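You operate a simulated robot arm through the tools that you are given. There is no shell and no other tool. Be economical: measure what you need, move in short steps, check, and stop when the job is done.

The job below is to be done with a simulated two-armed robot. You get a single attempt, and the scene is never put back.

JOB
Carry the sample tray with both arms and set it on the field table top.

Only the result counts: the job must be done as asked and must still hold three seconds after the hand-in. Knocking over, shifting, dropping, spilling or breaking anything else fails it.

ROBOT AND FRAMES
Two 6-joint arms with two-finger grippers on one trunk, on a base that drives. Base frame: it is fixed to the floor where the robot stands at the start and does not move with it; the origin is under the middle of the robot, x ahead of it, y to its left, z up. Readings come in mm, degrees, newtons and seconds.
The left shoulder is at the start at [60, 143, 875], the right one opposite. With the tool pointing down near the work surface each hand reaches from about 300 to 720 mm from the robot's upright axis, wherever it stands, measured 20 degrees to its own side. Places, roughly: field table top [-3800, 200, 800]; sample tray (36x26x15 cm) [600, 200, 900]. Payload 2.45 kg a hand.
The tool frame of a hand sits at the grasp point between the pads (the TCP): z along the fingers, y along the line on which they close. The tips reach 26 mm beyond it. Largest opening 96 mm; the body of the gripper starts 69 mm behind the TCP.
Orientation is that of the tool frame in the base frame, as a unit quaternion [w, x, y, z]. With the fingers straight down and closing along the base's y, the tool's x points along the base's -x, its y along +y and its z along -z.

CONTROLS
- The arms move only by the tool play_rows. It takes "left_motion", "right_motion" or both (then of equal length, played together; a hand with none holds still); each is a list of rows, each a list of 7 numbers: the shift along the base's x, y, z in units of 20 mm (1.0 is 20 mm), then the turn, a rotation vector about the base's x, y, z in units of 6 degrees (1.0 is 6 degrees), then the finger opening in mm, from 0 to 96. In form: [[x, y, z, ax, ay, az, grip], ...]. A call has 1 to 20 rows; each row shifts and turns the commanded pose from where the row before left it. A call with a number of a shift or a turn outside -1 to 1 is refused whole. Rows are played at 5 a second. More than 50 mm and 8.6 degrees between two rows, or a gripper value outside its range, and nothing of the call is played. A pose out of reach is approached as far as the arm can. The call stops where the force on the tool passes 40 N (or 10 N more than at its start, if that is more) or the arm is blocked; 0.2 s more then pass. Each finger halts on what it meets, pressing with about 27 N; the grip force reading is that of the motor and also rises with nothing between the fingers. The clock runs only during rows and for 0.2 s after the last one: add rows that do not move to give the fingers time. It gives the time, the measured TCP pose, the force on the tool (base axes), the opening and the grip force at its end, in the units of the frame above (readings bear some noise), with the torque about the TCP (base axes, N m) and any sound that the robot's microphone picked up.
- Cameras (640 x 400 px; columns grow to the right, rows downward): "scene" is now at [124.8, 37.4, 1473.6]; the picture's right is [0.49, -0.87, -0.00], its down [-0.69, -0.39, -0.60] and it looks along [0.52, 0.30, -0.80] (base axes); focal length 273 px, centre (320, 200). "left" rides on the left gripper at [82, -3, -98] in its tool frame; the picture's right is [0.04, 1.00, 0.00], its down [-0.73, 0.03, -0.68] and it looks along [-0.68, 0.03, 0.73] (tool axes); focal length 256 px, centre (320, 200). "right" rides on the right gripper at [82, 3, -98] in its tool frame; the picture's right is [-0.04, 1.00, 0.00], its down [-0.73, -0.03, -0.68] and it looks along [-0.68, -0.03, 0.73] (tool axes); focal length 256 px, centre (320, 200). There is no depth. A picture from a camera that has moved, and an enlarged one, comes with that camera's place and axes in the base frame and with its lens.
- capture(camera): a new picture of that camera. The clock stands still meanwhile.
- slide_trunk(by): slides the trunk up (or, below 0, down) by that many mm; the arms and the scene camera ride with it, the base frame stays. It gives what a move gives, with no picture.
- base_move(legs): drives the robot by 1 to 6 legs, each [ahead, turn to the left] in mm and degrees, along the robot's own axes; the way and the turn of a leg run together, so that a leg with both is an arc; at most 1500 mm and 180 degrees a leg. The arms and the cameras ride along, it lands a little off, and it stops where it bumps. It gives what a move gives.
- turn_head(pan, tilt): turns the head with the scene camera to pan (to the left, within 86 degrees either way) and tilt (down, from -29 to 69), counted from straight ahead of the robot. It gives what a move gives.
- enlarge(camera, box): a new picture of the part [left, top, right, bottom] of that camera's present view, enlarged. The clock stands still meanwhile.
- finish_job(): hands the job in; it is judged then, once.

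Go step by step. Nothing tells you exact positions but the pictures and the camera data: compare them with the known pose of the tool, close in by small moves and look again before you grip or let go. The budget is 120 turns and 88 pictures, counting those below and the enlarged ones. Unless the task says otherwise, let go and move clear before handing in, and close with one line.

The tools are called as a command line: name --argument value ..., lists and objects as JSON in quotes. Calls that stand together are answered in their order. play_rows: Moves the arms, as the interface text tells. Its arguments: {"type":"object","properties":{"left_motion":{"type":"array","items":{"type":"array","items":{"type":"number"}}},"right_motion":{"type":"array","items":{"type":"array","items":{"type":"number"}}}},"required":[]} The other tools are called the same way: slide_trunk (by) slides the trunk up or down; base_move (legs) drives the base; turn_head (pan, tilt) turns the head that bears the scene camera; capture (camera) takes a picture; enlarge (camera, box) takes an enlarged picture of a part of a camera's view; finish_job () hands the job in.

At the start:

```text
clock: 0.0
left_tcp_pos: [449.6, 433.8, 1099.8]
left_tool_rot: [0.001, 0.001, 1.0, -0.001]
left_ft_force: [0.3, -0.6, 0.0]
left_wrist_torque: [-0.02, 0.03, 0.01]
left_opening: 95.9
left_gripper_force: 0.0
right_tcp_pos: [302.9, 2.0, 1101.0]
right_tool_rot: [0.0, 0.001, 1.0, 0.0]
right_ft_force: [-0.4, -0.6, 0.3]
right_wrist_torque: [0.03, -0.02, -0.01]
right_opening: 96.2
right_gripper_force: 0.0
trunk travel left (down, up): [-500.0, 90.0]
robot x, y, heading: [0.5, 2.2, -0.0]
head pan, tilt: [29.6, 52.9]
```

scene: 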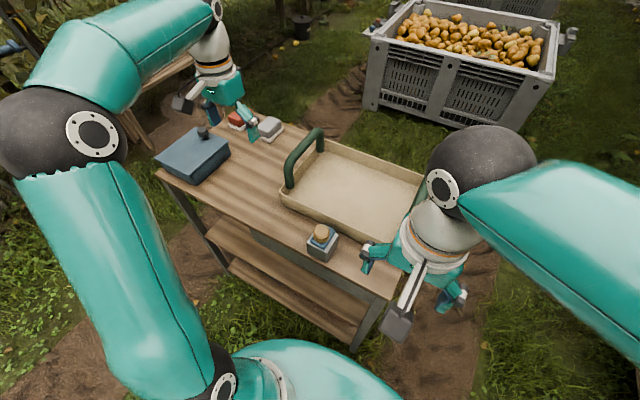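
right: 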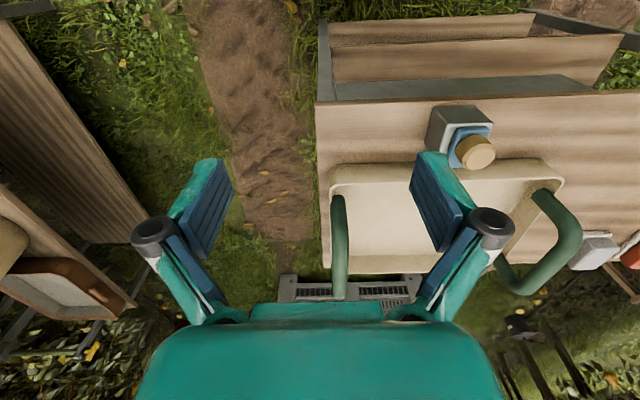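
left: 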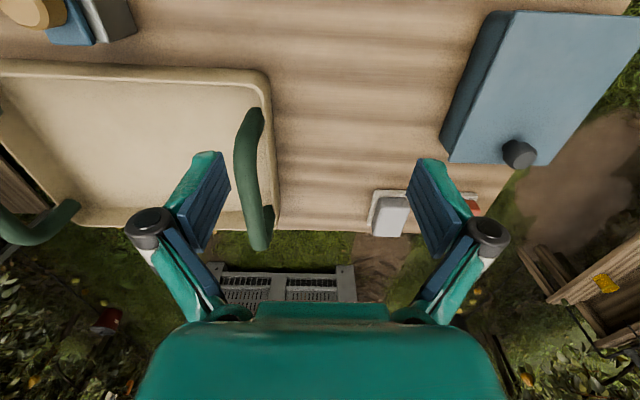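

The tray stands on the near bench with green arch handles at its two y-ends, the bars running along x. I'll enlarge the views to measure the handles.

enlarge --camera "scene" --box '[220, 100, 480, 280]'

enlarge --camera "right" --box '[280, 80, 640, 320]'

enlarge --camera "left" --box '[0, 40, 360, 280]'

```text
2.22 times, centred on (350, 190) of scene
camera zoom: at [124.8, 37.4, 1473.6], right [0.49, -0.87, 0.0], down [-0.69, -0.39, -0.6], along [0.52, 0.3, -0.8], focal length 606 px, centre (253, 222)
```

zoom: 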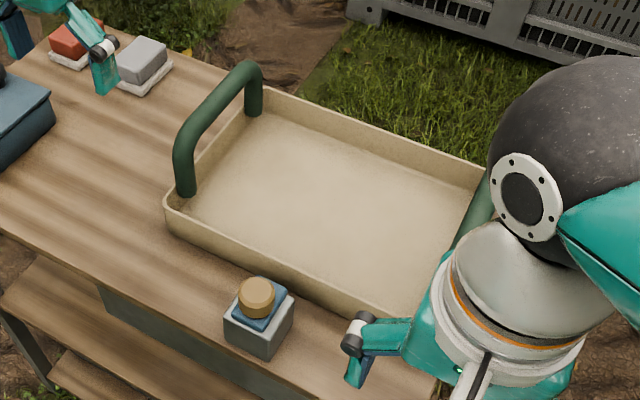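

```text
1.67 times, centred on (460, 200) of right
camera zoom: at [221.4, 5.1, 1198.9], right [0.04, 1.0, 0.0], down [0.73, -0.03, 0.68], along [0.68, -0.03, -0.73], focal length 427 px, centre (87, 200)
```

zoom: 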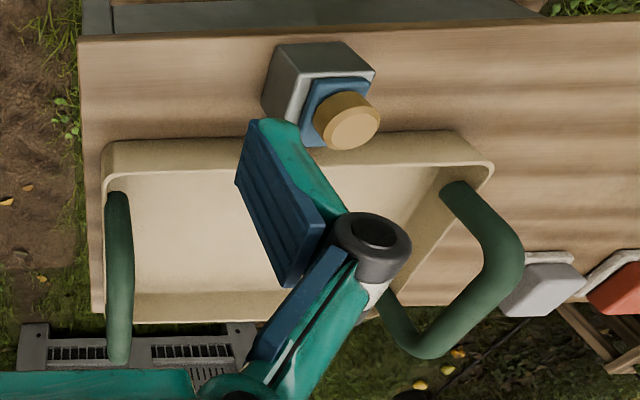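

```text
1.67 times, centred on (180, 160) of left
camera zoom: at [368.9, 431.1, 1197.8], right [-0.04, 1.0, 0.0], down [0.73, 0.03, 0.68], along [0.68, 0.03, -0.73], focal length 427 px, centre (553, 267)
```

zoom: 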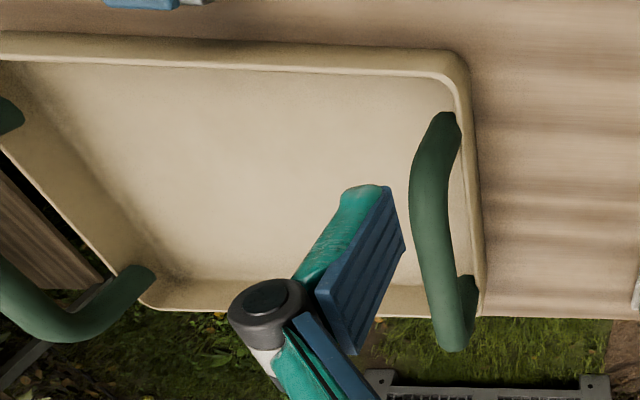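

Left handle bar is about [590, 356, 967], right one about [590, 21, 967], bars some 150 mm long along x. Before gripping I'll look round both sides for the route.

turn_head --pan 86 --tilt 25

capture --camera "scene"

turn_head --pan -86 --tilt 25

capture --camera "scene"

turn_head --pan 10 --tilt 45

capture --camera "scene"

```text
clock: 1.3
left_tcp_pos: [450.3, 433.3, 1101.0]
left_tool_rot: [-0.001, 0.001, 1.0, 0.0]
left_ft_force: [0.2, 0.5, 0.3]
left_wrist_torque: [0.0, 0.0, 0.01]
left_opening: 95.7
left_gripper_force: 0.1
right_tcp_pos: [304.5, 3.2, 1100.8]
right_tool_rot: [0.0, 0.001, 1.0, 0.0]
right_ft_force: [0.1, 0.2, -0.4]
right_wrist_torque: [0.03, -0.03, 0.0]
right_opening: 96.1
right_gripper_force: 0.0
trunk travel left (down, up): [-500.0, 90.0]
robot x, y, heading: [1.7, -1.3, 0.0]
head pan, tilt: [85.9, 25.0]
```

```text
81 pictures are left
camera scene: at [66.9, 92.7, 1514.9], right [1.0, -0.07, 0.0], down [-0.03, -0.42, -0.91], along [0.06, 0.9, -0.42], focal length 273 px, centre (320, 200)
```

scene: 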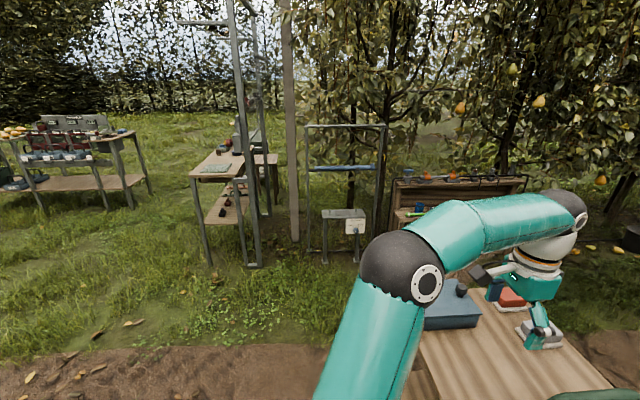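

```text
clock: 3.9
left_tcp_pos: [448.8, 434.0, 1100.1]
left_tool_rot: [0.0, 0.001, 1.0, 0.0]
left_ft_force: [0.3, 0.6, 0.8]
left_wrist_torque: [0.02, 0.01, 0.0]
left_opening: 96.1
left_gripper_force: 0.0
right_tcp_pos: [305.1, 2.3, 1100.9]
right_tool_rot: [-0.001, 0.001, 1.0, 0.001]
right_ft_force: [0.3, 0.0, -0.7]
right_wrist_torque: [-0.01, 0.03, 0.02]
right_opening: 95.9
right_gripper_force: 0.0
trunk travel left (down, up): [-500.0, 90.0]
robot x, y, heading: [2.0, -0.1, -0.1]
head pan, tilt: [-85.9, 25.0]
```

```text
80 pictures are left
camera scene: at [66.8, -91.1, 1514.9], right [-1.0, -0.07, 0.0], down [-0.03, 0.42, -0.91], along [0.06, -0.9, -0.42], focal length 273 px, centre (320, 200)
```

scene: 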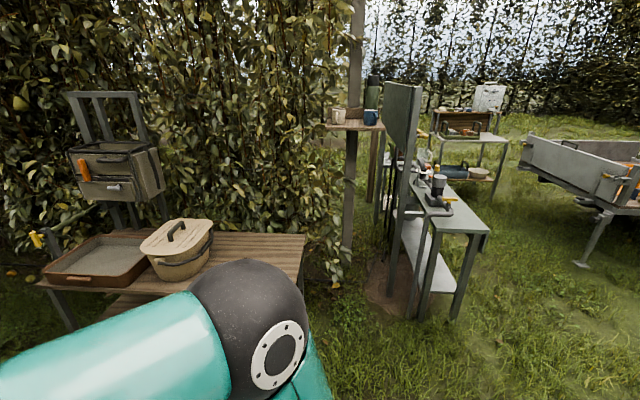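

```text
clock: 5.6
left_tcp_pos: [448.3, 434.6, 1099.9]
left_tool_rot: [0.0, 0.002, 1.0, 0.0]
left_ft_force: [0.5, 0.9, -0.2]
left_wrist_torque: [-0.01, 0.0, 0.03]
left_opening: 96.0
left_gripper_force: 0.1
right_tcp_pos: [304.5, 2.5, 1100.9]
right_tool_rot: [-0.001, 0.001, 1.0, 0.001]
right_ft_force: [0.4, -0.3, -0.3]
right_wrist_torque: [-0.02, 0.02, 0.03]
right_opening: 96.1
right_gripper_force: 0.2
trunk travel left (down, up): [-500.0, 90.0]
robot x, y, heading: [-0.7, 3.2, -0.1]
head pan, tilt: [10.0, 45.0]
```

```text
79 pictures are left
camera scene: at [140.4, 14.8, 1484.3], right [0.17, -0.98, 0.0], down [-0.7, -0.12, -0.71], along [0.7, 0.12, -0.71], focal length 273 px, centre (320, 200)
```

scene: 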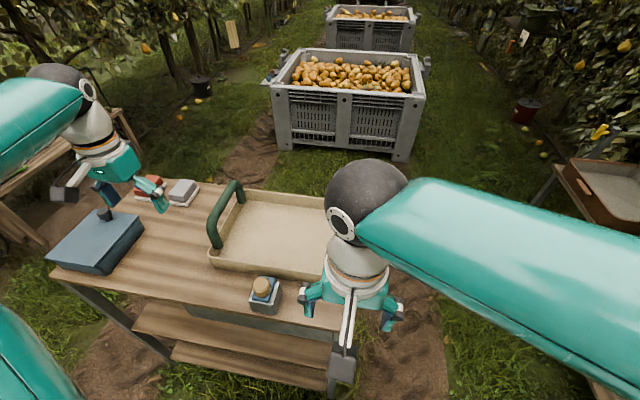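

The surroundings are clear for backing up about a metre and turning. I'll bring both hands above the handles at the present height.

play_rows --left_motion '[[0.5, -0.28, 0, 0, 0, 0, 96], [0.5, -0.28, 0, 0, 0, 0, 96], [0.5, -0.28, 0, 0, 0, 0, 96], [0.5, -0.28, 0, 0, 0, 0, 96], [0.5, -0.28, 0, 0, 0, 0, 96], [0.5, -0.28, 0, 0, 0, 0, 96], [0.5, -0.28, 0, 0, 0, 0, 96], [0.5, -0.28, 0, 0, 0, 0, 96], [0.5, -0.28, 0, 0, 0, 0, 96], [0.5, -0.28, 0, 0, 0, 0, 96], [0.5, -0.28, 0, 0, 0, 0, 96], [0.5, -0.28, 0, 0, 0, 0, 96], [0.5, -0.28, 0, 0, 0, 0, 96], [0.5, -0.28, 0, 0, 0, 0, 96], [0, 0, 0, 0, 0, 0, 96]]' --right_motion '[[1, 0.06, 0, 0, 0, 0, 96], [1, 0.06, 0, 0, 0, 0, 96], [1, 0.06, 0, 0, 0, 0, 96], [1, 0.06, 0, 0, 0, 0, 96], [1, 0.06, 0, 0, 0, 0, 96], [1, 0.06, 0, 0, 0, 0, 96], [1, 0.06, 0, 0, 0, 0, 96], [1, 0.06, 0, 0, 0, 0, 96], [1, 0.06, 0, 0, 0, 0, 96], [1, 0.06, 0, 0, 0, 0, 96], [1, 0.06, 0, 0, 0, 0, 96], [1, 0.06, 0, 0, 0, 0, 96], [1, 0.06, 0, 0, 0, 0, 96], [1, 0.06, 0, 0, 0, 0, 96], [0.3, 0.06, 0, 0, 0, 0, 96]]'

capture --camera "left"

capture --camera "right"

capture --camera "scene"

```text
clock: 8.8
left_tcp_pos: [587.1, 355.0, 1097.8]
left_tool_rot: [-0.001, 0.0, 1.0, 0.0]
left_ft_force: [0.7, 0.3, -0.8]
left_wrist_torque: [-0.01, -0.01, 0.01]
left_opening: 96.0
left_gripper_force: 0.1
left hand out of reach, approached as far as the arm can: row 14
right_tcp_pos: [565.6, 18.7, 1098.5]
right_tool_rot: [-0.001, 0.001, 1.0, 0.0]
right_ft_force: [-0.6, -0.2, -1.0]
right_wrist_torque: [-0.02, 0.02, -0.03]
right_opening: 96.0
right_gripper_force: 0.1
right hand out of reach, approached as far as the arm can: row 14, 15
trunk travel left (down, up): [-500.0, 90.0]
robot x, y, heading: [-1.2, 2.2, 0.2]
head pan, tilt: [10.0, 45.0]
```

```text
78 pictures are left
camera left: at [505.8, 351.0, 1195.3], right [-0.04, 1.0, 0.0], down [0.73, 0.03, 0.68], along [0.68, 0.03, -0.74], focal length 256 px, centre (320, 200)
```

left: 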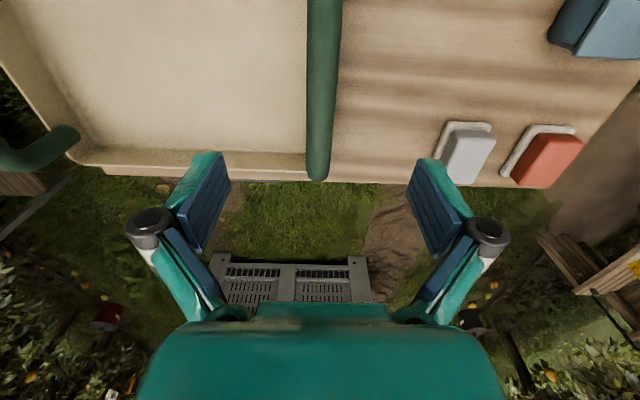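

```text
77 pictures are left
camera right: at [483.8, 20.7, 1196.0], right [0.04, 1.0, 0.0], down [0.73, -0.03, 0.68], along [0.68, -0.03, -0.74], focal length 256 px, centre (320, 200)
```

right: 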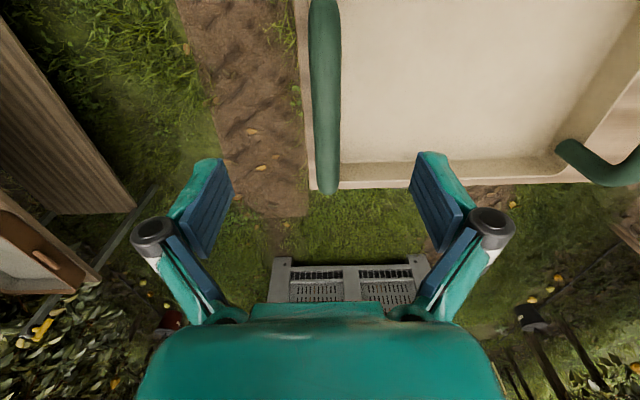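

```text
76 pictures are left
camera scene: at [141.6, 15.2, 1484.1], right [0.17, -0.98, 0.0], down [-0.7, -0.12, -0.71], along [0.7, 0.12, -0.71], focal length 273 px, centre (320, 200)
```

scene: 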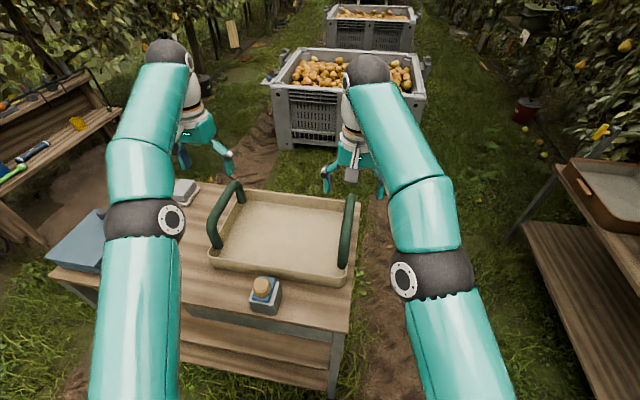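

Bars span x≈510–678 at y≈355 and 21, so centre x≈593; hands are nicely lined up. I'll descend partway and check.

play_rows --left_motion '[[0, 0, -0.6, 0, 0, 0, 96], [0, 0, -0.6, 0, 0, 0, 96], [0, 0, -0.6, 0, 0, 0, 96], [0, 0, -0.6, 0, 0, 0, 96], [0, 0, -0.6, 0, 0, 0, 96], [0, 0, -0.6, 0, 0, 0, 96], [0, 0, -0.6, 0, 0, 0, 96], [0, 0, -0.4, 0, 0, 0, 96]]' --right_motion '[[0, 0, -0.6, 0, 0, 0, 96], [0, 0, -0.6, 0, 0, 0, 96], [0, 0, -0.6, 0, 0, 0, 96], [0, 0, -0.6, 0, 0, 0, 96], [0, 0, -0.6, 0, 0, 0, 96], [0, 0, -0.6, 0, 0, 0, 96], [0, 0, -0.6, 0, 0, 0, 96], [0, 0, -0.4, 0, 0, 0, 96]]'

capture --camera "left"

capture --camera "right"

enlarge --camera "scene" --box '[160, 120, 400, 300]'

```text
clock: 10.6
left_tcp_pos: [585.3, 353.9, 1006.6]
left_tool_rot: [0.0, 0.001, 1.0, 0.0]
left_ft_force: [0.0, 0.4, -0.7]
left_wrist_torque: [-0.02, -0.01, -0.02]
left_opening: 95.9
left_gripper_force: 0.0
right_tcp_pos: [566.7, 19.1, 1005.3]
right_tool_rot: [0.0, 0.001, 1.0, 0.0]
right_ft_force: [-1.1, 0.3, -0.1]
right_wrist_torque: [-0.01, -0.04, 0.02]
right_opening: 96.2
right_gripper_force: 0.0
trunk travel left (down, up): [-500.0, 90.0]
robot x, y, heading: [3.8, -1.4, -0.0]
head pan, tilt: [10.0, 45.0]
```

```text
75 pictures are left
camera left: at [505.4, 351.3, 1103.7], right [-0.04, 1.0, 0.0], down [0.73, 0.03, 0.68], along [0.68, 0.03, -0.73], focal length 256 px, centre (320, 200)
```

left: 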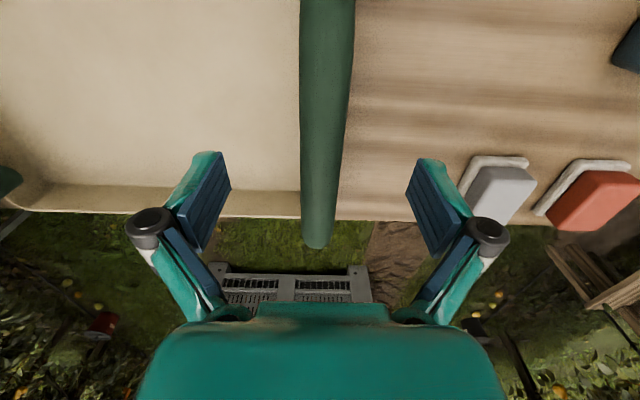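

```text
74 pictures are left
camera right: at [483.6, 20.4, 1104.4], right [0.04, 1.0, 0.0], down [0.73, -0.03, 0.68], along [0.68, -0.03, -0.73], focal length 256 px, centre (320, 200)
```

right: 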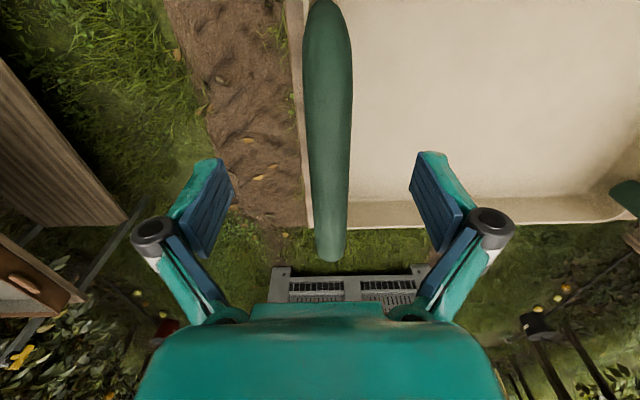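

```text
2.22 times, centred on (280, 210) of scene
camera zoom: at [141.0, 14.9, 1484.2], right [0.17, -0.98, 0.0], down [-0.7, -0.12, -0.71], along [0.7, 0.12, -0.71], focal length 606 px, centre (409, 178)
```

zoom: 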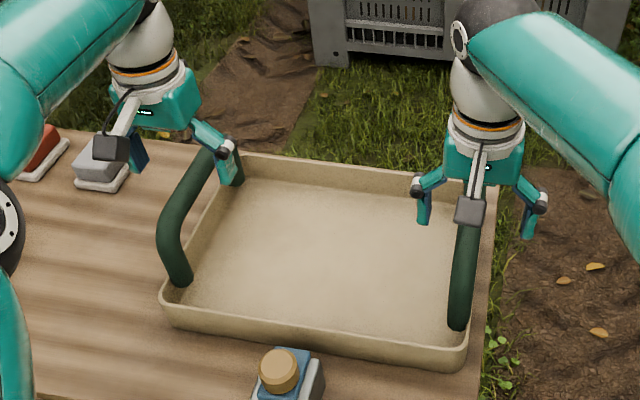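

Both bars lie between the fingers. I'll go down to bar height and shift the right hand forward to the bar centre.

play_rows --left_motion '[[0, 0, -0.5, 0, 0, 0, 96], [0, 0, -0.5, 0, 0, 0, 96], [0, 0, -0.5, 0, 0, 0, 96], [0.1, 0, -0.4, 0, 0, 0, 96], [0.1, 0, 0, 0, 0, 0, 96], [0, 0, 0, 0, 0, 0, 96]]' --right_motion '[[0, 0, -0.5, 0, 0, 0, 96], [0.2, 0, -0.5, 0, 0, 0, 96], [0.3, 0, -0.5, 0, 0, 0, 96], [0.3, 0, -0.4, 0, 0, 0, 96], [0.3, 0, 0, 0, 0, 0, 96], [0, 0, 0, 0, 0, 0, 96]]'

capture --camera "left"

capture --camera "right"

enlarge --camera "scene" --box '[160, 120, 400, 300]'

```text
clock: 12.0
left_tcp_pos: [590.7, 354.2, 968.3]
left_tool_rot: [0.0, 0.001, 1.0, 0.0]
left_ft_force: [0.3, -0.3, -0.6]
left_wrist_torque: [0.01, 0.0, 0.01]
left_opening: 96.2
left_gripper_force: 0.0
right_tcp_pos: [588.1, 17.5, 967.8]
right_tool_rot: [0.0, 0.002, 1.0, -0.001]
right_ft_force: [0.2, 0.5, 0.5]
right_wrist_torque: [0.03, -0.03, 0.02]
right_opening: 95.8
right_gripper_force: 0.0
trunk travel left (down, up): [-500.0, 90.0]
robot x, y, heading: [-1.5, 0.7, 0.2]
head pan, tilt: [10.0, 45.0]
```

```text
72 pictures are left
camera left: at [509.6, 351.1, 1066.1], right [-0.04, 1.0, 0.0], down [0.73, 0.03, 0.68], along [0.68, 0.03, -0.73], focal length 256 px, centre (320, 200)
```

left: 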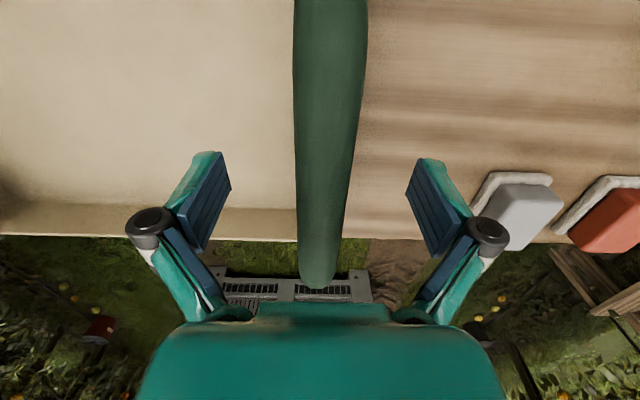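

```text
71 pictures are left
camera right: at [505.8, 20.5, 1066.5], right [0.04, 1.0, 0.0], down [0.73, -0.03, 0.68], along [0.68, -0.03, -0.73], focal length 256 px, centre (320, 200)
```

right: 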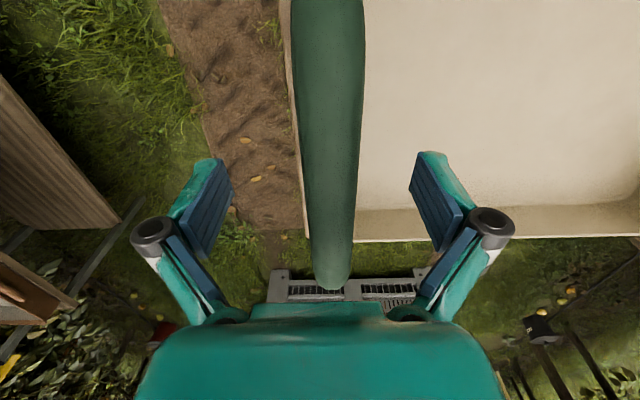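

```text
2.22 times, centred on (280, 210) of scene
camera zoom: at [140.8, 14.9, 1484.2], right [0.17, -0.98, 0.0], down [-0.7, -0.12, -0.71], along [0.7, 0.12, -0.71], focal length 606 px, centre (409, 178)
```

zoom: 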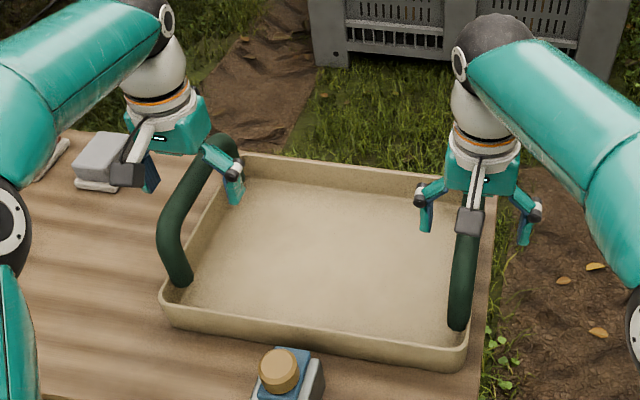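

The bars are about 4–5 mm to +y of each TCP. I'll correct that, go 5 mm deeper and close both grippers.

play_rows --left_motion '[[0, 0.2, -0.25, 0, 0, 0, 96], [0, 0, 0, 0, 0, 0, 96], [0, 0, 0, 0, 0, 0, 60], [0, 0, 0, 0, 0, 0, 40], [0, 0, 0, 0, 0, 0, 0], [0, 0, 0, 0, 0, 0, 0], [0, 0, 0, 0, 0, 0, 0], [0, 0, 0, 0, 0, 0, 0]]' --right_motion '[[0, 0.25, -0.25, 0, 0, 0, 96], [0, 0, 0, 0, 0, 0, 96], [0, 0, 0, 0, 0, 0, 60], [0, 0, 0, 0, 0, 0, 40], [0, 0, 0, 0, 0, 0, 0], [0, 0, 0, 0, 0, 0, 0], [0, 0, 0, 0, 0, 0, 0], [0, 0, 0, 0, 0, 0, 0]]'

enlarge --camera "scene" --box '[160, 120, 400, 300]'

```text
clock: 13.8
left_tcp_pos: [590.9, 355.9, 962.3]
left_tool_rot: [-0.001, 0.001, 1.0, -0.002]
left_ft_force: [-2.5, -20.7, 3.2]
left_wrist_torque: [0.2, 0.05, -0.11]
left_opening: 24.0
left_gripper_force: 26.7
right_tcp_pos: [588.0, 24.0, 963.1]
right_tool_rot: [0.001, 0.0, 1.0, 0.001]
right_ft_force: [2.5, 20.9, 0.2]
right_wrist_torque: [-0.11, -0.14, -0.2]
right_opening: 24.0
right_gripper_force: 26.7
trunk travel left (down, up): [-500.0, 90.0]
robot x, y, heading: [-1.1, -0.6, -0.2]
head pan, tilt: [10.0, 45.0]
```

```text
2.22 times, centred on (280, 210) of scene
camera zoom: at [140.8, 14.7, 1484.2], right [0.17, -0.98, 0.0], down [-0.7, -0.12, -0.71], along [0.7, 0.12, -0.71], focal length 606 px, centre (409, 178)
```

zoom: 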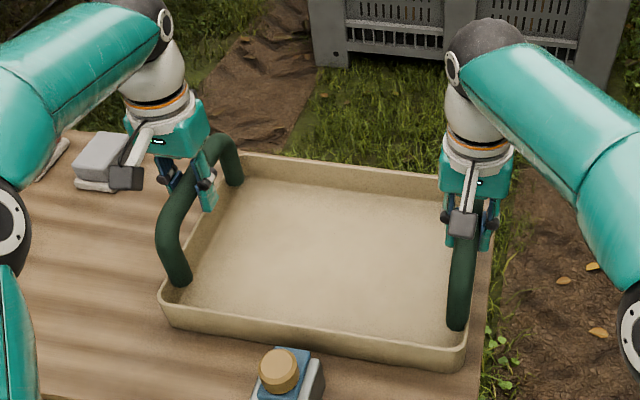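

Both bars are gripped (24 mm). The hands pull apart with ~20 N, so I'll relieve that by 2 mm each, then lift slightly.

play_rows --left_motion '[[0, -0.1, 0, 0, 0, 0, 0], [0, 0, 0, 0, 0, 0, 0]]' --right_motion '[[0, 0.08, 0, 0, 0, 0, 0], [0, 0, 0, 0, 0, 0, 0]]'

play_rows --left_motion '[[0, 0, 0.2, 0, 0, 0, 0], [0, 0, 0.3, 0, 0, 0, 0], [0, 0, 0.5, 0, 0, 0, 0], [0, 0, 0.5, 0, 0, 0, 0], [0, 0, 0, 0, 0, 0, 0]]' --right_motion '[[0, 0, 0.2, 0, 0, 0, 0], [0, 0, 0.3, 0, 0, 0, 0], [0, 0, 0.5, 0, 0, 0, 0], [0, 0, 0.5, 0, 0, 0, 0], [0, 0, 0, 0, 0, 0, 0]]'

capture --camera "scene"

```text
clock: 14.4
left_tcp_pos: [590.3, 356.8, 963.1]
left_tool_rot: [0.0, 0.001, 1.0, 0.0]
left_ft_force: [0.4, -12.1, 2.8]
left_wrist_torque: [0.0, 0.0, -0.13]
left_opening: 24.1
left_gripper_force: 27.1
right_tcp_pos: [588.5, 24.1, 963.0]
right_tool_rot: [-0.001, 0.001, 1.0, 0.0]
right_ft_force: [1.0, 14.2, -0.2]
right_wrist_torque: [-0.09, 0.03, 0.02]
right_opening: 24.2
right_gripper_force: 27.5
trunk travel left (down, up): [-500.0, 90.0]
robot x, y, heading: [2.3, -2.1, 0.1]
head pan, tilt: [10.0, 45.0]
```

```text
clock: 15.6
left_tcp_pos: [590.2, 356.3, 991.4]
left_tool_rot: [0.0, 0.002, 1.0, 0.001]
left_ft_force: [-0.5, -5.4, -2.8]
left_wrist_torque: [0.03, 0.07, -0.07]
left_opening: 24.1
left_gripper_force: 27.3
right_tcp_pos: [589.4, 24.4, 992.0]
right_tool_rot: [0.0, 0.001, 1.0, 0.0]
right_ft_force: [0.6, 4.8, -3.5]
right_wrist_torque: [-0.08, -0.01, -0.09]
right_opening: 24.0
right_gripper_force: 27.0
trunk travel left (down, up): [-500.0, 90.0]
robot x, y, heading: [0.1, -0.7, -0.1]
head pan, tilt: [10.0, 45.0]
```

```text
68 pictures are left
camera scene: at [141.9, 15.1, 1484.1], right [0.17, -0.98, 0.0], down [-0.7, -0.12, -0.71], along [0.7, 0.12, -0.71], focal length 273 px, centre (320, 200)
```

scene: 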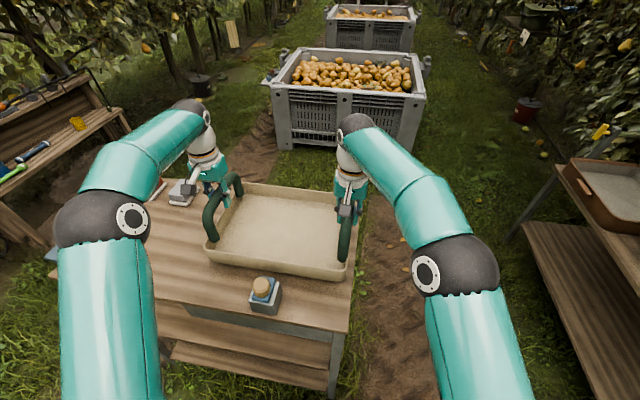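

The tray is up level and light (~3 N a hand). I'll raise the trunk, then bring the tray to the robot's centre line and closer.

slide_trunk --by 90

play_rows --left_motion '[[0, 0, 0.5, 0, 0, 0, 0], [-0.2, -0.2, 0.5, 0, 0, 0, 0], [-0.4, -0.5, 0.3, 0, 0, 0, 0], [-0.4, -0.7, 0.2, 0, 0, 0, 0], [-0.4, -0.7, 0, 0, 0, 0, 0], [-0.4, -0.7, 0, 0, 0, 0, 0], [-0.4, -0.7, 0, 0, 0, 0, 0], [-0.4, -0.7, 0, 0, 0, 0, 0], [-0.4, -0.7, 0, 0, 0, 0, 0], [-0.4, -0.7, 0, 0, 0, 0, 0], [-0.4, -0.7, 0, 0, 0, 0, 0], [-0.4, -0.7, 0, 0, 0, 0, 0], [-0.4, -0.7, 0, 0, 0, 0, 0], [-0.2, -0.7, 0, 0, 0, 0, 0], [-0.1, -0.5, 0, 0, 0, 0, 0], [0, -0.3, 0, 0, 0, 0, 0], [0, 0, 0, 0, 0, 0, 0]]' --right_motion '[[0, 0, 0.5, 0, 0, 0, 0], [-0.2, -0.2, 0.5, 0, 0, 0, 0], [-0.4, -0.5, 0.3, 0, 0, 0, 0], [-0.4, -0.7, 0.2, 0, 0, 0, 0], [-0.4, -0.7, 0, 0, 0, 0, 0], [-0.4, -0.7, 0, 0, 0, 0, 0], [-0.4, -0.7, 0, 0, 0, 0, 0], [-0.4, -0.7, 0, 0, 0, 0, 0], [-0.4, -0.7, 0, 0, 0, 0, 0], [-0.4, -0.7, 0, 0, 0, 0, 0], [-0.4, -0.7, 0, 0, 0, 0, 0], [-0.4, -0.7, 0, 0, 0, 0, 0], [-0.4, -0.7, 0, 0, 0, 0, 0], [-0.2, -0.7, 0, 0, 0, 0, 0], [-0.1, -0.5, 0, 0, 0, 0, 0], [0, -0.3, 0, 0, 0, 0, 0], [0, 0, 0, 0, 0, 0, 0]]'

capture --camera "scene"

```text
clock: 16.8
left_tcp_pos: [591.0, 357.7, 1081.2]
left_tool_rot: [-0.001, 0.001, 1.0, 0.0]
left_ft_force: [-0.3, -0.1, -2.7]
left_wrist_torque: [0.01, 0.05, -0.11]
left_opening: 24.0
left_gripper_force: 26.4
right_tcp_pos: [588.8, 24.3, 1082.8]
right_tool_rot: [-0.001, 0.001, 1.0, 0.0]
right_ft_force: [0.8, 0.1, -2.9]
right_wrist_torque: [0.01, 0.03, -0.09]
right_opening: 24.1
right_gripper_force: 27.5
trunk travel left (down, up): [-590.0, 0.0]
robot x, y, heading: [4.8, 0.4, -0.3]
head pan, tilt: [10.0, 45.0]
```

```text
clock: 20.4
left_tcp_pos: [492.1, 172.0, 1113.1]
left_tool_rot: [0.0, 0.001, 1.0, -0.001]
left_ft_force: [-0.3, 9.1, -3.5]
left_wrist_torque: [-0.05, 0.02, -0.14]
left_opening: 24.3
left_gripper_force: 27.3
right_tcp_pos: [491.2, -159.2, 1113.7]
right_tool_rot: [-0.001, 0.001, 1.0, 0.0]
right_ft_force: [1.8, -9.1, -3.7]
right_wrist_torque: [0.02, 0.07, -0.15]
right_opening: 24.1
right_gripper_force: 27.0
trunk travel left (down, up): [-590.0, 0.0]
robot x, y, heading: [0.6, 1.8, 0.1]
head pan, tilt: [10.0, 45.0]
```

```text
67 pictures are left
camera scene: at [141.3, 15.1, 1574.2], right [0.17, -0.98, 0.0], down [-0.7, -0.12, -0.71], along [0.7, 0.12, -0.71], focal length 273 px, centre (320, 200)
```

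scene: 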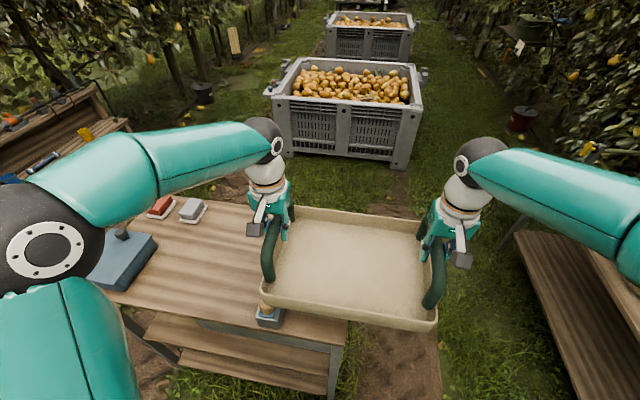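

The tray is centred in front of me and above the bench. I'll back off 450 mm, turn left 60° and look behind.

base_move --legs '[[-450, 0], [0, 60]]'

turn_head --pan 86 --tilt 25

capture --camera "scene"

```text
clock: 26.2
left_tcp_pos: [-348.8, 514.2, 1111.5]
left_tool_rot: [0.0, -0.5, 0.866, -0.001]
left_ft_force: [-6.8, 4.0, -2.5]
left_wrist_torque: [-0.06, 0.02, -0.06]
left_opening: 24.4
left_gripper_force: 27.1
right_tcp_pos: [-62.6, 346.9, 1113.1]
right_tool_rot: [0.0, -0.5, 0.866, 0.0]
right_ft_force: [7.9, -3.8, -2.6]
right_wrist_torque: [0.05, 0.08, -0.03]
right_opening: 24.0
right_gripper_force: 26.8
trunk travel left (down, up): [-590.0, 0.0]
robot x, y, heading: [-408.4, -24.8, 59.8]
head pan, tilt: [10.0, 45.0]
```

```text
clock: 27.6
left_tcp_pos: [-350.0, 514.5, 1112.3]
left_tool_rot: [0.0, -0.5, 0.866, -0.001]
left_ft_force: [-1.1, 0.8, -2.2]
left_wrist_torque: [0.03, -0.05, -0.06]
left_opening: 24.2
left_gripper_force: 27.5
right_tcp_pos: [-64.4, 347.9, 1113.2]
right_tool_rot: [0.001, -0.499, 0.867, 0.0]
right_ft_force: [0.8, 0.1, -3.5]
right_wrist_torque: [-0.14, 0.04, -0.07]
right_opening: 24.2
right_gripper_force: 27.5
trunk travel left (down, up): [-590.0, 0.0]
robot x, y, heading: [-405.0, -23.1, 60.0]
head pan, tilt: [85.9, 25.0]
```

```text
66 pictures are left
camera scene: at [-451.2, 84.1, 1604.8], right [0.56, 0.83, 0.0], down [0.35, -0.24, -0.91], along [-0.75, 0.51, -0.42], focal length 273 px, centre (320, 200)
```

scene: 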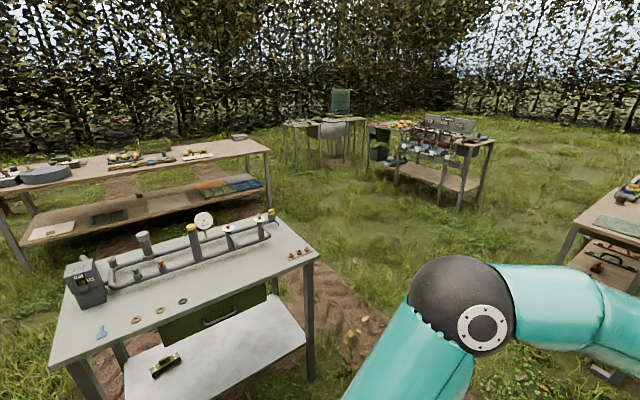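

Directly behind is an instrument table (x≈-1920…-1360, y≈-290…680); beyond it is the field table with its front edge near x≈-3380. I'll look closer at it before choosing the route round the +y side.

enlarge --camera "scene" --box '[0, 110, 300, 290]'

turn_head --pan 20 --tilt 25

capture --camera "scene"

```text
2.13 times, centred on (150, 200) of scene
camera zoom: at [-451.2, 84.1, 1604.8], right [0.56, 0.83, 0.0], down [0.35, -0.24, -0.91], along [-0.75, 0.51, -0.42], focal length 582 px, centre (683, 200)
```

zoom: 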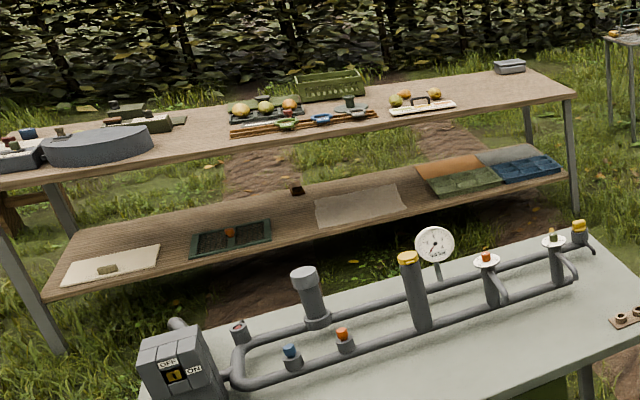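

```text
clock: 29.0
left_tcp_pos: [-350.0, 514.2, 1113.2]
left_tool_rot: [0.0, -0.499, 0.866, -0.001]
left_ft_force: [-1.1, 0.1, -3.2]
left_wrist_torque: [-0.05, 0.11, -0.18]
left_opening: 23.9
left_gripper_force: 26.7
right_tcp_pos: [-64.4, 348.2, 1114.5]
right_tool_rot: [-0.002, -0.5, 0.866, 0.0]
right_ft_force: [1.3, 0.3, -3.0]
right_wrist_torque: [0.04, 0.02, -0.16]
right_opening: 23.8
right_gripper_force: 26.7
trunk travel left (down, up): [-590.0, 0.0]
robot x, y, heading: [-408.3, -20.5, 59.7]
head pan, tilt: [20.0, 25.0]
```

```text
64 pictures are left
camera scene: at [-358.1, 122.5, 1604.8], right [0.98, -0.18, 0.0], down [-0.07, -0.42, -0.91], along [0.16, 0.89, -0.42], focal length 273 px, centre (320, 200)
```

scene: 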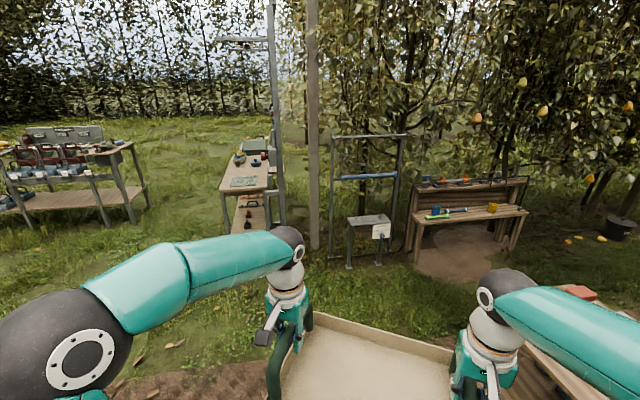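

The right end of the field table (x≈-3340…-4000, y≈770…1330) is free. I'll go round the instrument table's +y side: turn to ~110° and drive, checking after.

base_move --legs '[[0, 50], [1150, 0]]'

turn_head --pan 60 --tilt 25

capture --camera "scene"

```text
clock: 37.4
left_tcp_pos: [-1148.5, 1449.1, 1114.4]
left_tool_rot: [0.001, 0.816, -0.579, 0.001]
left_ft_force: [-1.1, -0.8, -2.8]
left_wrist_torque: [-0.05, -0.03, -0.06]
left_opening: 24.2
left_gripper_force: 26.8
right_tcp_pos: [-836.1, 1556.9, 1113.7]
right_tool_rot: [0.001, 0.815, -0.579, 0.0]
right_ft_force: [1.8, 0.9, -2.6]
right_wrist_torque: [-0.03, 0.03, -0.08]
right_opening: 24.3
right_gripper_force: 26.9
trunk travel left (down, up): [-590.0, 0.0]
robot x, y, heading: [-784.8, 1055.0, 108.9]
head pan, tilt: [20.0, 25.0]
```

```text
clock: 38.5
left_tcp_pos: [-1149.4, 1448.1, 1113.5]
left_tool_rot: [0.002, 0.815, -0.579, 0.001]
left_ft_force: [0.3, 0.2, -2.9]
left_wrist_torque: [-0.06, -0.04, -0.1]
left_opening: 24.1
left_gripper_force: 27.2
right_tcp_pos: [-837.1, 1555.8, 1114.7]
right_tool_rot: [0.001, 0.815, -0.58, 0.001]
right_ft_force: [0.0, 0.7, -2.1]
right_wrist_torque: [-0.02, -0.02, -0.1]
right_opening: 24.1
right_gripper_force: 27.2
trunk travel left (down, up): [-590.0, 0.0]
robot x, y, heading: [-781.1, 1056.8, 109.1]
head pan, tilt: [60.0, 25.0]
```

```text
63 pictures are left
camera scene: at [-892.9, 1132.9, 1604.8], right [0.19, 0.98, 0.0], down [0.41, -0.08, -0.91], along [-0.89, 0.17, -0.42], focal length 273 px, centre (320, 200)
```

scene: 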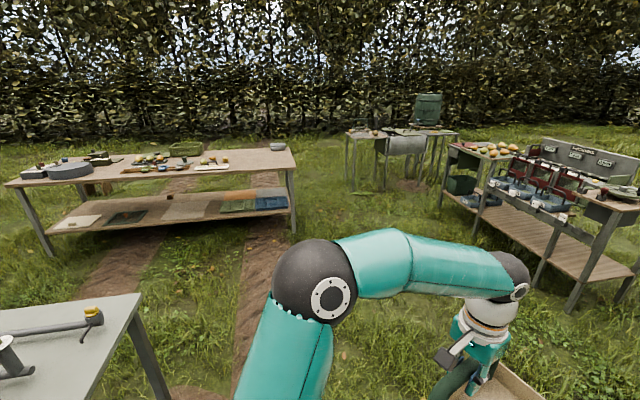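

The corridor is clear. I'll arc left to face -x at y≈1300 and drive past the instrument table.

base_move --legs '[[430, 71], [1100, 0]]'

turn_head --pan 10 --tilt 30

capture --camera "scene"

```text
clock: 47.6
left_tcp_pos: [-2699.7, 1112.7, 1112.5]
left_tool_rot: [0.0, 1.0, -0.011, 0.001]
left_ft_force: [1.5, -0.5, -3.0]
left_wrist_torque: [0.03, 0.03, -0.22]
left_opening: 24.2
left_gripper_force: 27.0
right_tcp_pos: [-2689.7, 1444.0, 1114.0]
right_tool_rot: [0.0, 1.0, -0.013, 0.0]
right_ft_force: [-2.0, 0.9, -3.3]
right_wrist_torque: [0.02, -0.17, -0.18]
right_opening: 24.2
right_gripper_force: 27.5
trunk travel left (down, up): [-590.0, 0.0]
robot x, y, heading: [-2201.5, 1318.5, 178.4]
head pan, tilt: [60.0, 25.0]
cut short: leg 1
```

```text
clock: 48.8
left_tcp_pos: [-2699.5, 1112.3, 1113.5]
left_tool_rot: [0.001, 1.0, -0.012, 0.002]
left_ft_force: [1.2, 0.5, -2.4]
left_wrist_torque: [-0.01, -0.1, -0.14]
left_opening: 24.1
left_gripper_force: 26.9
right_tcp_pos: [-2689.5, 1444.9, 1114.9]
right_tool_rot: [0.0, 1.0, -0.012, 0.0]
right_ft_force: [-1.2, -0.5, -3.7]
right_wrist_torque: [0.01, -0.02, -0.06]
right_opening: 23.8
right_gripper_force: 26.7
trunk travel left (down, up): [-590.0, 0.0]
robot x, y, heading: [-2201.6, 1315.4, 178.1]
head pan, tilt: [10.0, 30.0]
```

```text
62 pictures are left
camera scene: at [-2354.0, 1306.5, 1596.8], right [-0.14, 0.99, 0.0], down [0.5, 0.07, -0.87], along [-0.86, -0.13, -0.5], focal length 273 px, centre (320, 200)
```

scene: 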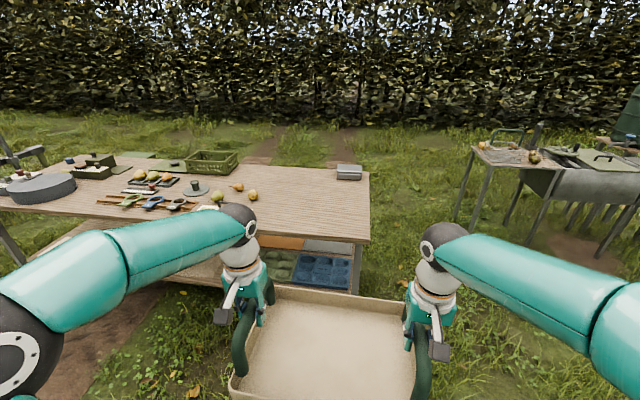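

The right end of the table (front edge x≈-3386, right edge y≈1385) is free between y≈770 and 1380. Target for tray centre: about [-3530, 1080]; I'll approach with a slight left shift, tray well above the table.

base_move --legs '[[0, 16], [650, 0], [0, -14.5]]'

turn_head --pan 0 --tilt 45

capture --camera "scene"

```text
clock: 54.5
left_tcp_pos: [-3329.8, 941.3, 1114.1]
left_tool_rot: [0.0, 1.0, -0.001, 0.0]
left_ft_force: [-0.1, 1.0, -2.9]
left_wrist_torque: [-0.01, -0.02, -0.06]
left_opening: 24.1
left_gripper_force: 26.9
right_tcp_pos: [-3326.0, 1273.7, 1115.0]
right_tool_rot: [0.0, 1.0, -0.001, 0.001]
right_ft_force: [0.2, -0.1, -3.2]
right_wrist_torque: [0.02, -0.05, -0.08]
right_opening: 24.1
right_gripper_force: 27.2
trunk travel left (down, up): [-590.0, 0.0]
robot x, y, heading: [-2834.9, 1145.0, 179.7]
head pan, tilt: [10.0, 30.0]
```

```text
clock: 55.2
left_tcp_pos: [-3328.9, 941.6, 1114.8]
left_tool_rot: [-0.001, 1.0, -0.001, 0.001]
left_ft_force: [0.9, -1.3, -2.4]
left_wrist_torque: [0.05, 0.06, -0.1]
left_opening: 24.2
left_gripper_force: 27.3
right_tcp_pos: [-3325.3, 1272.7, 1114.8]
right_tool_rot: [-0.001, 1.0, -0.002, 0.001]
right_ft_force: [-0.8, -0.2, -4.0]
right_wrist_torque: [0.08, -0.13, -0.12]
right_opening: 24.0
right_gripper_force: 26.9
trunk travel left (down, up): [-590.0, 0.0]
robot x, y, heading: [-2836.2, 1140.4, 179.6]
head pan, tilt: [0.0, 45.0]
```

```text
61 pictures are left
camera scene: at [-2979.5, 1143.7, 1574.2], right [0.01, 1.0, 0.0], down [0.71, 0.0, -0.71], along [-0.71, 0.0, -0.71], focal length 273 px, centre (320, 200)
```

scene: 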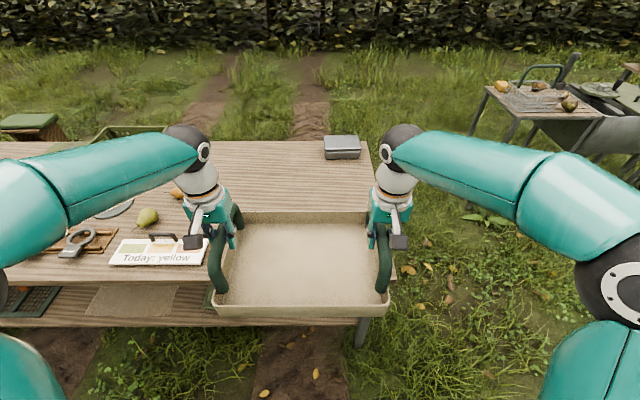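

The table's free end is straight ahead; front edge x≈-3400, card ends at y≈780. I'll drive 140 mm ahead, then extend the arms and lower the trunk some.

base_move --legs '[[140, 0]]'

play_rows --left_motion '[[-0.5, 0, 0, 0, 0, 0, 0], [-0.5, 0, 0, 0, 0, 0, 0], [-0.5, 0, 0, 0, 0, 0, 0], [-0.5, 0, 0, 0, 0, 0, 0], [-0.5, 0, 0, 0, 0, 0, 0], [-0.5, 0, 0, 0, 0, 0, 0], [-0.5, 0, 0, 0, 0, 0, 0], [-0.5, 0, 0, 0, 0, 0, 0], [0, 0, 0, 0, 0, 0, 0]]' --right_motion '[[-0.5, 0, 0, 0, 0, 0, 0], [-0.5, 0, 0, 0, 0, 0, 0], [-0.5, 0, 0, 0, 0, 0, 0], [-0.5, 0, 0, 0, 0, 0, 0], [-0.5, 0, 0, 0, 0, 0, 0], [-0.5, 0, 0, 0, 0, 0, 0], [-0.5, 0, 0, 0, 0, 0, 0], [-0.5, 0, 0, 0, 0, 0, 0], [0, 0, 0, 0, 0, 0, 0]]'

slide_trunk --by -90

capture --camera "scene"

capture --camera "left"

capture --camera "right"

```text
clock: 56.6
left_tcp_pos: [-3471.3, 941.5, 1112.5]
left_tool_rot: [0.0, 1.0, -0.001, 0.002]
left_ft_force: [-1.1, -0.8, -3.8]
left_wrist_torque: [0.0, -0.08, -0.07]
left_opening: 24.2
left_gripper_force: 27.1
right_tcp_pos: [-3469.8, 1274.0, 1114.0]
right_tool_rot: [0.0, 1.0, -0.001, 0.002]
right_ft_force: [-1.6, 0.0, -4.2]
right_wrist_torque: [-0.12, -0.01, -0.1]
right_opening: 24.2
right_gripper_force: 26.8
trunk travel left (down, up): [-590.0, 0.0]
robot x, y, heading: [-2978.1, 1145.7, 179.6]
head pan, tilt: [0.0, 45.0]
```

```text
clock: 58.6
left_tcp_pos: [-3549.9, 942.0, 1115.0]
left_tool_rot: [-0.001, 1.0, 0.0, 0.0]
left_ft_force: [0.3, 1.1, -2.6]
left_wrist_torque: [0.01, 0.02, 0.05]
left_opening: 24.0
left_gripper_force: 26.9
right_tcp_pos: [-3547.9, 1273.5, 1115.4]
right_tool_rot: [0.001, 1.0, -0.001, 0.003]
right_ft_force: [0.7, -1.6, -2.4]
right_wrist_torque: [-0.04, -0.08, -0.03]
right_opening: 24.1
right_gripper_force: 27.1
trunk travel left (down, up): [-590.0, 0.0]
robot x, y, heading: [-2973.8, 1144.8, 179.9]
head pan, tilt: [0.0, 45.0]
```

```text
clock: 59.8
left_tcp_pos: [-3548.8, 941.9, 1025.2]
left_tool_rot: [0.0, 1.0, -0.001, 0.0]
left_ft_force: [-0.9, 2.3, -3.1]
left_wrist_torque: [0.01, 0.02, -0.03]
left_opening: 24.1
left_gripper_force: 26.9
right_tcp_pos: [-3548.0, 1274.2, 1025.5]
right_tool_rot: [0.0, 1.0, -0.001, 0.001]
right_ft_force: [-0.9, -2.7, -2.0]
right_wrist_torque: [0.06, -0.08, -0.02]
right_opening: 24.3
right_gripper_force: 27.8
trunk travel left (down, up): [-500.0, 90.0]
robot x, y, heading: [-2977.4, 1141.1, 179.6]
head pan, tilt: [0.0, 45.0]
```

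```text
60 pictures are left
camera scene: at [-3120.4, 1145.3, 1484.2], right [0.01, 1.0, 0.0], down [0.71, 0.0, -0.71], along [-0.71, 0.0, -0.71], focal length 273 px, centre (320, 200)
```

scene: 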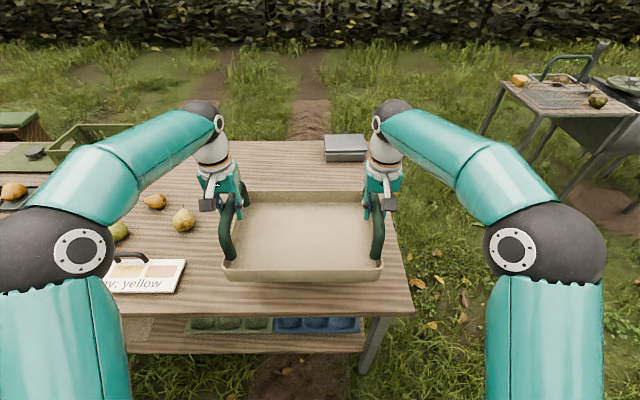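

```text
59 pictures are left
camera left: at [-3467.4, 945.2, 1123.0], right [0.04, -1.0, 0.0], down [-0.73, -0.03, 0.68], along [-0.68, -0.03, -0.74], focal length 256 px, centre (320, 200)
```

left: 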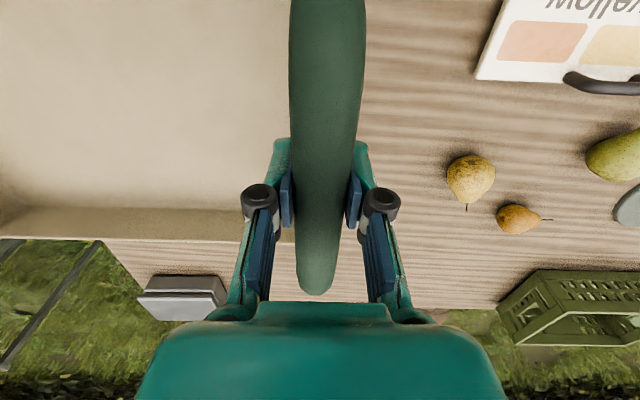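

```text
58 pictures are left
camera right: at [-3467.3, 1269.6, 1124.1], right [-0.04, -1.0, 0.0], down [-0.74, 0.03, 0.68], along [-0.68, 0.03, -0.74], focal length 256 px, centre (320, 200)
```

right: 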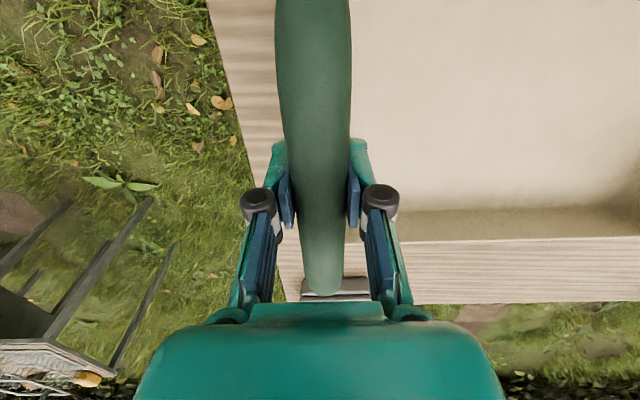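

The tray's near edge is only ~10 mm inside the table edge, so I'll extend 70 mm further, then descend most of the way.

play_rows --left_motion '[[-0.5, 0, 0, 0, 0, 0, 0], [-0.5, 0, 0, 0, 0, 0, 0], [-0.5, 0, 0, 0, 0, 0, 0], [-0.5, 0, 0, 0, 0, 0, 0], [-0.5, 0, 0, 0, 0, 0, 0], [-0.5, 0, 0, 0, 0, 0, 0], [-0.5, 0, 0, 0, 0, 0, 0], [0, 0, -0.5, 0, 0, 0, 0], [0, 0, -0.5, 0, 0, 0, 0], [0, 0, -0.5, 0, 0, 0, 0], [0, 0, -0.5, 0, 0, 0, 0], [0, 0, 0, 0, 0, 0, 0]]' --right_motion '[[-0.5, 0, 0, 0, 0, 0, 0], [-0.5, 0, 0, 0, 0, 0, 0], [-0.5, 0, 0, 0, 0, 0, 0], [-0.5, 0, 0, 0, 0, 0, 0], [-0.5, 0, 0, 0, 0, 0, 0], [-0.5, 0, 0, 0, 0, 0, 0], [-0.5, 0, 0, 0, 0, 0, 0], [0, 0, -0.5, 0, 0, 0, 0], [0, 0, -0.5, 0, 0, 0, 0], [0, 0, -0.5, 0, 0, 0, 0], [0, 0, -0.5, 0, 0, 0, 0], [0, 0, 0, 0, 0, 0, 0]]'

capture --camera "scene"

```text
clock: 62.4
left_tcp_pos: [-3619.6, 941.5, 983.9]
left_tool_rot: [0.0, 1.0, -0.001, 0.0]
left_ft_force: [0.6, 2.4, -2.9]
left_wrist_torque: [0.03, 0.12, -0.12]
left_opening: 24.0
left_gripper_force: 26.9
right_tcp_pos: [-3617.2, 1273.6, 986.3]
right_tool_rot: [0.0, 1.0, 0.0, 0.002]
right_ft_force: [-1.2, -2.6, -3.3]
right_wrist_torque: [-0.05, -0.18, -0.08]
right_opening: 24.2
right_gripper_force: 26.8
trunk travel left (down, up): [-500.0, 90.0]
robot x, y, heading: [-2979.4, 1139.6, 179.8]
head pan, tilt: [0.0, 45.0]
```

```text
57 pictures are left
camera scene: at [-3120.8, 1145.3, 1484.2], right [0.01, 1.0, 0.0], down [0.71, 0.0, -0.71], along [-0.71, 0.0, -0.71], focal length 273 px, centre (320, 200)
```

scene: 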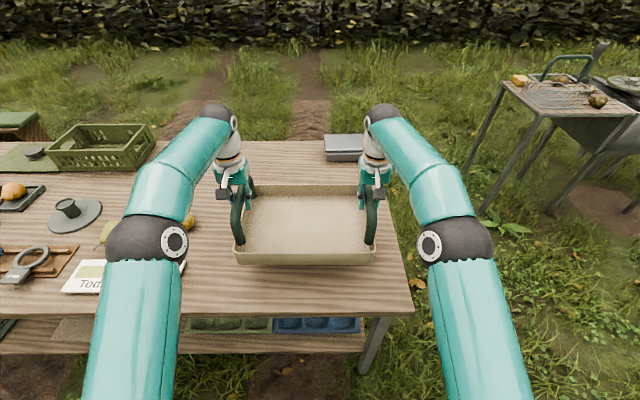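

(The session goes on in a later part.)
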